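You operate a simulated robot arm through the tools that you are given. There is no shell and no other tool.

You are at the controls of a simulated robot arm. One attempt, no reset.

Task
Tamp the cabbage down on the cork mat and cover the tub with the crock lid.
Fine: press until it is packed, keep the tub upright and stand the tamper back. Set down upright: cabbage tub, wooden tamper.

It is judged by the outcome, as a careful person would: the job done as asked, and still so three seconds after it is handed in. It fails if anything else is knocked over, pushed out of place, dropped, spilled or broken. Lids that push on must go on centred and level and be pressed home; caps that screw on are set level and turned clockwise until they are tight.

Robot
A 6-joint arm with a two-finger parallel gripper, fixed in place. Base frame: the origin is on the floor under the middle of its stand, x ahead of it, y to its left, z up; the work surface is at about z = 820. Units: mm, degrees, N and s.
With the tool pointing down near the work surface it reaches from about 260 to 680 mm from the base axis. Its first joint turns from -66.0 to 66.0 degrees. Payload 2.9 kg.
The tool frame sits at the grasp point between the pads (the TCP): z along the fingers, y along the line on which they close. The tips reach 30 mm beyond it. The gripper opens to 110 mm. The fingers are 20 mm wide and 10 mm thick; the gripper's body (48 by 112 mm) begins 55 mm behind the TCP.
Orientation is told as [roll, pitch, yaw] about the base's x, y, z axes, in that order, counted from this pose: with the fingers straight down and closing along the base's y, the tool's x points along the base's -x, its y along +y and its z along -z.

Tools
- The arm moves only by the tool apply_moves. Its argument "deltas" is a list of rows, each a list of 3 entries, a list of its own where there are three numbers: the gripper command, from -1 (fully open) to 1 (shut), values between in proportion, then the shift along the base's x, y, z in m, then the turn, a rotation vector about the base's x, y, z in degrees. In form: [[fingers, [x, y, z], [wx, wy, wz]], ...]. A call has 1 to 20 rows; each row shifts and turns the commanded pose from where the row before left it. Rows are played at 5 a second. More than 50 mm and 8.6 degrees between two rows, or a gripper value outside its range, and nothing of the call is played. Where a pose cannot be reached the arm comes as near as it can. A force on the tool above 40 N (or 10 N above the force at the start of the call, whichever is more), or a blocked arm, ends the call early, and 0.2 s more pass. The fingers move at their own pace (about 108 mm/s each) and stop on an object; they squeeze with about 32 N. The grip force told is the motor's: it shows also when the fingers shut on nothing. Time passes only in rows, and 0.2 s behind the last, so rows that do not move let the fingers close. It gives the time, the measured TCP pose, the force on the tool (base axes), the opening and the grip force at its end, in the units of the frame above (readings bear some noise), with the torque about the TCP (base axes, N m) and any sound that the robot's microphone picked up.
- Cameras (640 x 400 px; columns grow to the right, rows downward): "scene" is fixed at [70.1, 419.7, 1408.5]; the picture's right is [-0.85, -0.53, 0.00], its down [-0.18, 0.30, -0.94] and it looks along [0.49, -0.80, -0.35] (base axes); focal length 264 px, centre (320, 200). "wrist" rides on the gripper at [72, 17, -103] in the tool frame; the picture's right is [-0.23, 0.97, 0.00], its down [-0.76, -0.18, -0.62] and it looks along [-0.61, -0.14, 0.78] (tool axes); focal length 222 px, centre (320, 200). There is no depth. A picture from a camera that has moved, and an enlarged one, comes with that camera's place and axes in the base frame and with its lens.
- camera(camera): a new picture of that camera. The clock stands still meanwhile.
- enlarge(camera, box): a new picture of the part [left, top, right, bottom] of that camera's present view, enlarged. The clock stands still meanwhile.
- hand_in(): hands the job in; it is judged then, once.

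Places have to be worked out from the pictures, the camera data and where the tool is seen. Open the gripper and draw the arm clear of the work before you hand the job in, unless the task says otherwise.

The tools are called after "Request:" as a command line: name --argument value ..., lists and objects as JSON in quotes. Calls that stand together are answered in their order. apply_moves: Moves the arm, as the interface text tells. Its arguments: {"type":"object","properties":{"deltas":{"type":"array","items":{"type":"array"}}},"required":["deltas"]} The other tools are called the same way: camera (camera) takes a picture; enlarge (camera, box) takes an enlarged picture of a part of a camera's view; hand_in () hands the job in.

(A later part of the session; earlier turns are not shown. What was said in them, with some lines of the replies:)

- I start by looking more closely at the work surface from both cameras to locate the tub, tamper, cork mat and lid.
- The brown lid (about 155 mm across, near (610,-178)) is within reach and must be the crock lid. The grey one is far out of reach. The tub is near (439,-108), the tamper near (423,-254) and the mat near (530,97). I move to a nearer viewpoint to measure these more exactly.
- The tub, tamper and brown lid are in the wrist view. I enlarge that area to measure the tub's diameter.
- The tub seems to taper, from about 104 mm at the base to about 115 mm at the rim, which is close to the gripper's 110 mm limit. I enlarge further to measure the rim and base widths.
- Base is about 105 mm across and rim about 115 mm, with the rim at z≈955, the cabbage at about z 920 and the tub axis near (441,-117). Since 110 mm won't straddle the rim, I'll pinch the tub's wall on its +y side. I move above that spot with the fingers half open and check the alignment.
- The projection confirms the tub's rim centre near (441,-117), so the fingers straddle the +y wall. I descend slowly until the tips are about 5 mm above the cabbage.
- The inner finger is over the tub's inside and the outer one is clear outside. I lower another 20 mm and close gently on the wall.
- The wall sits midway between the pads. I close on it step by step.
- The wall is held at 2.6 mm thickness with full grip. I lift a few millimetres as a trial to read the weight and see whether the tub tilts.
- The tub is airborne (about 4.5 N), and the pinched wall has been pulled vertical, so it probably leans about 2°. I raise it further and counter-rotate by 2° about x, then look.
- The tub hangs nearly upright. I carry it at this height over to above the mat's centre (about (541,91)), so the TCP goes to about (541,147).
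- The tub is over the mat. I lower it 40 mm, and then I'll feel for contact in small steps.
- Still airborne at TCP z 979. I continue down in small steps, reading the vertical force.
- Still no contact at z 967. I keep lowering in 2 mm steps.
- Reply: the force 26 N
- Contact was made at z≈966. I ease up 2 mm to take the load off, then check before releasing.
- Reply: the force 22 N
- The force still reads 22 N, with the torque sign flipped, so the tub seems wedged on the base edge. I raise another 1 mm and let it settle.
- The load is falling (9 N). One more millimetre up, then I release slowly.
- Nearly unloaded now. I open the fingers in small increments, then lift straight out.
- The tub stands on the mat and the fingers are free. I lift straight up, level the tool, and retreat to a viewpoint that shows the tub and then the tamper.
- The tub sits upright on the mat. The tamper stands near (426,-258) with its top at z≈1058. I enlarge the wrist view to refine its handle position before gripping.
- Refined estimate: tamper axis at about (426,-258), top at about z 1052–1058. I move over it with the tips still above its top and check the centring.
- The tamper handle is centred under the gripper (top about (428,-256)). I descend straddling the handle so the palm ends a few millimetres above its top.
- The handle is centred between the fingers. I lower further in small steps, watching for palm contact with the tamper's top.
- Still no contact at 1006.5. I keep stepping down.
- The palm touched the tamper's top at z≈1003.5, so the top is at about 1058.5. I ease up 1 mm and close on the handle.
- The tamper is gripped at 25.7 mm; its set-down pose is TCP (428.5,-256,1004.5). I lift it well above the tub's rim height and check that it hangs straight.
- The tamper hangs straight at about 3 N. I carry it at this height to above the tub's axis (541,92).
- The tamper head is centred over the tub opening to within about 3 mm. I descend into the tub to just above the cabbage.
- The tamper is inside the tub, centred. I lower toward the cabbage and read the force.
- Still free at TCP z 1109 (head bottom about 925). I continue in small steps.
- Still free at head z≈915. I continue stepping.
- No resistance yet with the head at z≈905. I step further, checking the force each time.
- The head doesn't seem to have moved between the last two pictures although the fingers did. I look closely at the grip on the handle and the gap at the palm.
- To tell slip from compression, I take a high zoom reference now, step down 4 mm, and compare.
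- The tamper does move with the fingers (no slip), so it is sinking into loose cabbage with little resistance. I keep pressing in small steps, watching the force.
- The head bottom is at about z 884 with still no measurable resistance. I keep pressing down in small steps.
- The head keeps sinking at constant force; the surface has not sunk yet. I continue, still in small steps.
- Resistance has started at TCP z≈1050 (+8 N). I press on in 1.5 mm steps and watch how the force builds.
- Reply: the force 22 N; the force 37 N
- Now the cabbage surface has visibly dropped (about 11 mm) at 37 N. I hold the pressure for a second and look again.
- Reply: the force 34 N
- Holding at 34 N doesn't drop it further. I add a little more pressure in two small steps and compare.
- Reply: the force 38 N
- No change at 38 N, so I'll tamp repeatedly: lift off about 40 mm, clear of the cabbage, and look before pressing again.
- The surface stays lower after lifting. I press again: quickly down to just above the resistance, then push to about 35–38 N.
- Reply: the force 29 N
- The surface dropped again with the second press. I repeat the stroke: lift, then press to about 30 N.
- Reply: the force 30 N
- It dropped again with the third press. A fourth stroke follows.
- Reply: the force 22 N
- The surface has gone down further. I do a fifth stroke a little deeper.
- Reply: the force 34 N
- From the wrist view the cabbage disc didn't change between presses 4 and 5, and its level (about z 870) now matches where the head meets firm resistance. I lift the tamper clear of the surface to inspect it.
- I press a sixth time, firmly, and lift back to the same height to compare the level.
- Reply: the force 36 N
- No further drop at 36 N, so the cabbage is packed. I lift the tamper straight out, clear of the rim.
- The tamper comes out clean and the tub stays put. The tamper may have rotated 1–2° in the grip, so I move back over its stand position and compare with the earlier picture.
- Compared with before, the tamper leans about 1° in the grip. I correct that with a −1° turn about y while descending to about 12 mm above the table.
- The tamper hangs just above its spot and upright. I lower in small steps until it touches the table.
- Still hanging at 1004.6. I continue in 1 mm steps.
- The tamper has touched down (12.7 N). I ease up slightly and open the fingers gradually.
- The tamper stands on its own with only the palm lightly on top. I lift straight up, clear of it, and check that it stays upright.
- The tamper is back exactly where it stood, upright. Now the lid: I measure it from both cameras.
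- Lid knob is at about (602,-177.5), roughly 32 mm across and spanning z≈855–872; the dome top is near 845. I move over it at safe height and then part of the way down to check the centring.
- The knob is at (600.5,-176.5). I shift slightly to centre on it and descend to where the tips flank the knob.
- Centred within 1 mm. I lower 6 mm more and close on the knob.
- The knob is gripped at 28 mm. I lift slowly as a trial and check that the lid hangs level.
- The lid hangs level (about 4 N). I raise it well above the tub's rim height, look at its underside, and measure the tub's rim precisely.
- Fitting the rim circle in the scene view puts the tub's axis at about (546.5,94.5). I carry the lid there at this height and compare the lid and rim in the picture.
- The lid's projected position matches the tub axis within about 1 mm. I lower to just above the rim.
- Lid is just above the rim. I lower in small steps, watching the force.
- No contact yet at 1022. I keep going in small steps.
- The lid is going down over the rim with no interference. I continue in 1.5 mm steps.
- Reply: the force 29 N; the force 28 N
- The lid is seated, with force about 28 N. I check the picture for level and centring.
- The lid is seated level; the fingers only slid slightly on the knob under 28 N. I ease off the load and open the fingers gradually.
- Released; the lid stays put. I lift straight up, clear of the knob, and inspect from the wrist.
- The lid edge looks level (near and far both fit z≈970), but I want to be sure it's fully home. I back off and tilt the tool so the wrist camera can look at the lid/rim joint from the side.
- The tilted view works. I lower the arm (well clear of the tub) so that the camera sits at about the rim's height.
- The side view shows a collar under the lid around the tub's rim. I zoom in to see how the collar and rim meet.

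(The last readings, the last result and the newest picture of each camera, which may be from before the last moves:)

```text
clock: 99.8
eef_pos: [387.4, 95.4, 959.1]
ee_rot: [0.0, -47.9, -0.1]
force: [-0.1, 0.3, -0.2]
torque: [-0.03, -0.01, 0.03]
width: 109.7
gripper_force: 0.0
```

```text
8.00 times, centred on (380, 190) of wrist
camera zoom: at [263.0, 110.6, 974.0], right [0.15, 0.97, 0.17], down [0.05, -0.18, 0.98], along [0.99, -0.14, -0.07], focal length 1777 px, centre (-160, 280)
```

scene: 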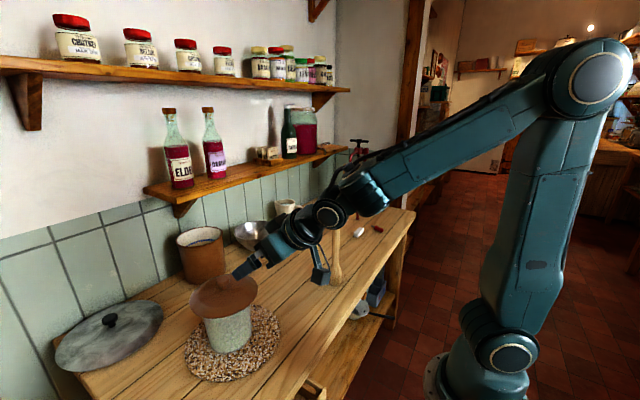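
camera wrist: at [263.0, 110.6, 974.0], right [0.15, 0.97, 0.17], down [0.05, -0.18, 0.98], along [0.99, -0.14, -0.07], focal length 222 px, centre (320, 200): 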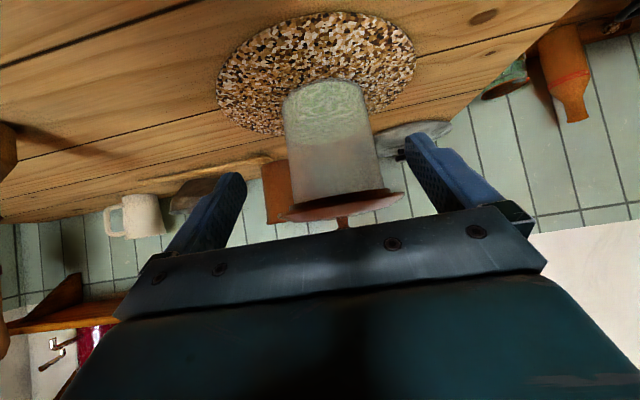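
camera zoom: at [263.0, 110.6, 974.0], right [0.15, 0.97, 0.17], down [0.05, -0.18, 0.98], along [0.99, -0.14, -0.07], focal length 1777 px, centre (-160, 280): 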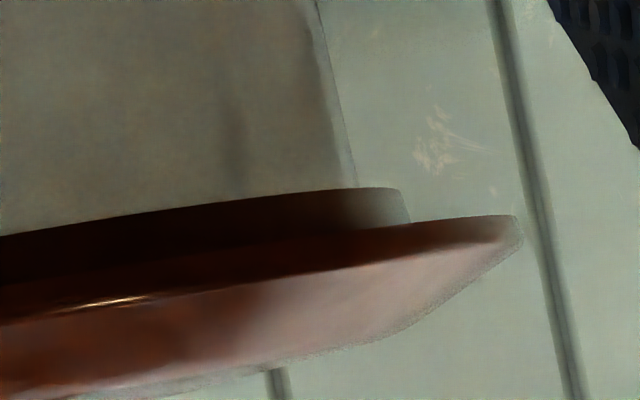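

The collar hangs around the rim, with the flange underside at z≈962, equal to the rim height. Its left and right bottoms are at 956.1 and 956.8, and it is concentric within 1 mm, so the lid is home, level and centred. I retreat upward, straighten the tool and return to a clear pose.

Request:
apply_moves --deltas '[[-1, [-0.005, 0, 0.03], [0, 0, 0]], [-1, [0, 0, 0.035], [0, 0, 0]], [-1, [0, 0, 0.035], [0, 0, 0]], [-1, [0, 0, 0.035], [0, 0, 0]], [-1, [0, 0, 0.035], [0, 0, 0]], [-1, [0, 0, 0.02], [0, 8, 0]], [-1, [0, -0.005, 0.02], [0, 8, 0]], [-1, [0, -0.01, 0.02], [0, 8, 0]], [-1, [0, -0.01, 0.02], [0, 8, 0]], [-1, [0, -0.01, 0.02], [0, 8, 0]], [-1, [0, -0.01, 0.02], [0, 8, 0]], [-1, [0, 0, 0.02], [0, 0, 0]], [-1, [0, 0, 0], [0, 0, 0]]]'

Request:
camera --camera "scene"

Request:
camera --camera "wrist"

Request:
enlarge --camera "scene" --box '[160, 200, 400, 350]'

```text
clock: 102.6
eef_pos: [383.1, 50.3, 1267.3]
ee_rot: [0.0, 0.0, -0.1]
force: [0.4, 0.1, -0.1]
torque: [0.02, -0.02, -0.02]
width: 110.0
gripper_force: 0.1
```

```text
taken
```

scene: 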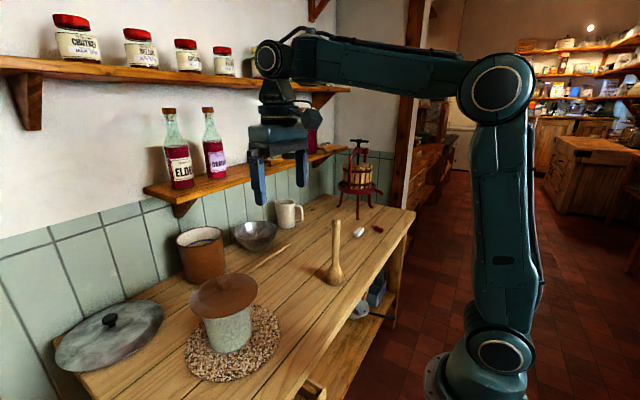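

```text
taken
camera wrist: at [311.3, 66.0, 1371.9], right [0.23, 0.97, 0.0], down [0.76, -0.18, 0.62], along [0.61, -0.14, -0.78], focal length 222 px, centre (320, 200)
```

wrist: 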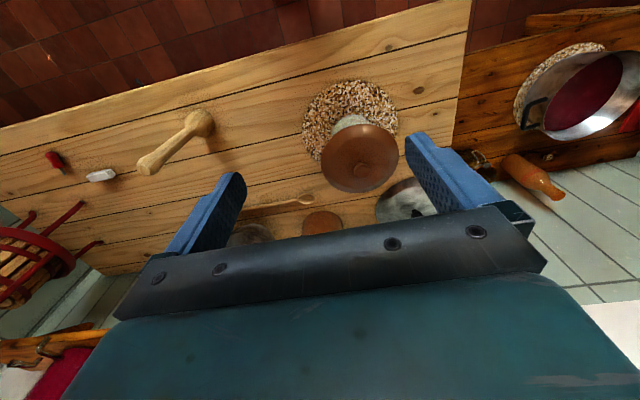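

```text
2.67 times, centred on (280, 275) of scene
camera zoom: at [70.1, 419.7, 1408.5], right [-0.85, -0.53, 0.0], down [-0.18, 0.3, -0.94], along [0.49, -0.8, -0.35], focal length 704 px, centre (427, 0)
```

zoom: 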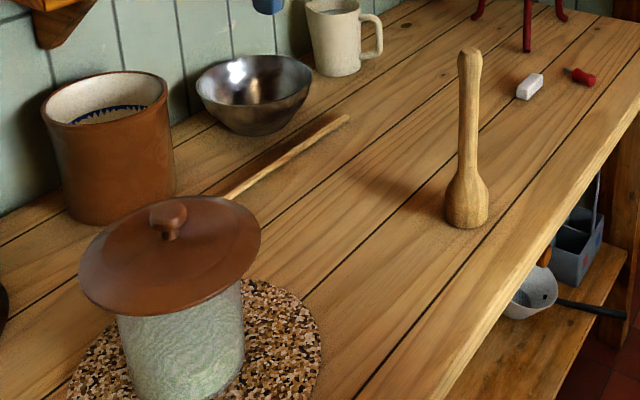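

The tub stands upright on the mat with its lid on, the tamper is back upright on its spot, and nothing else has moved. The arm is clear with the gripper open, so I hand the job in.

Request:
hand_in

```text
The job is handed in.
```

The cabbage is packed, the tub is on the cork mat with the brown crock lid on, and the job is handed in.

- **Tub:** I lifted it by its wall, because the rim is too wide for the gripper, and set it upright near the centre of the mat.
- **Tamping:** I pressed six times, most of them at roughly 27–38 N. The surface sank over the first four presses. The last two made no visible difference, so I took it as packed.
- **Tamper:** It is standing upright where it was at the start.
- **Lid:** I set it on the tub and pressed it with about 28 N. A side view showed it resting on the rim, level and centred to within about 1 mm.

I used the brown lid because the grey one was out of reach and far too large for the tub. Nothing else was moved or spilled. The gripper is open and the arm is clear of the work.
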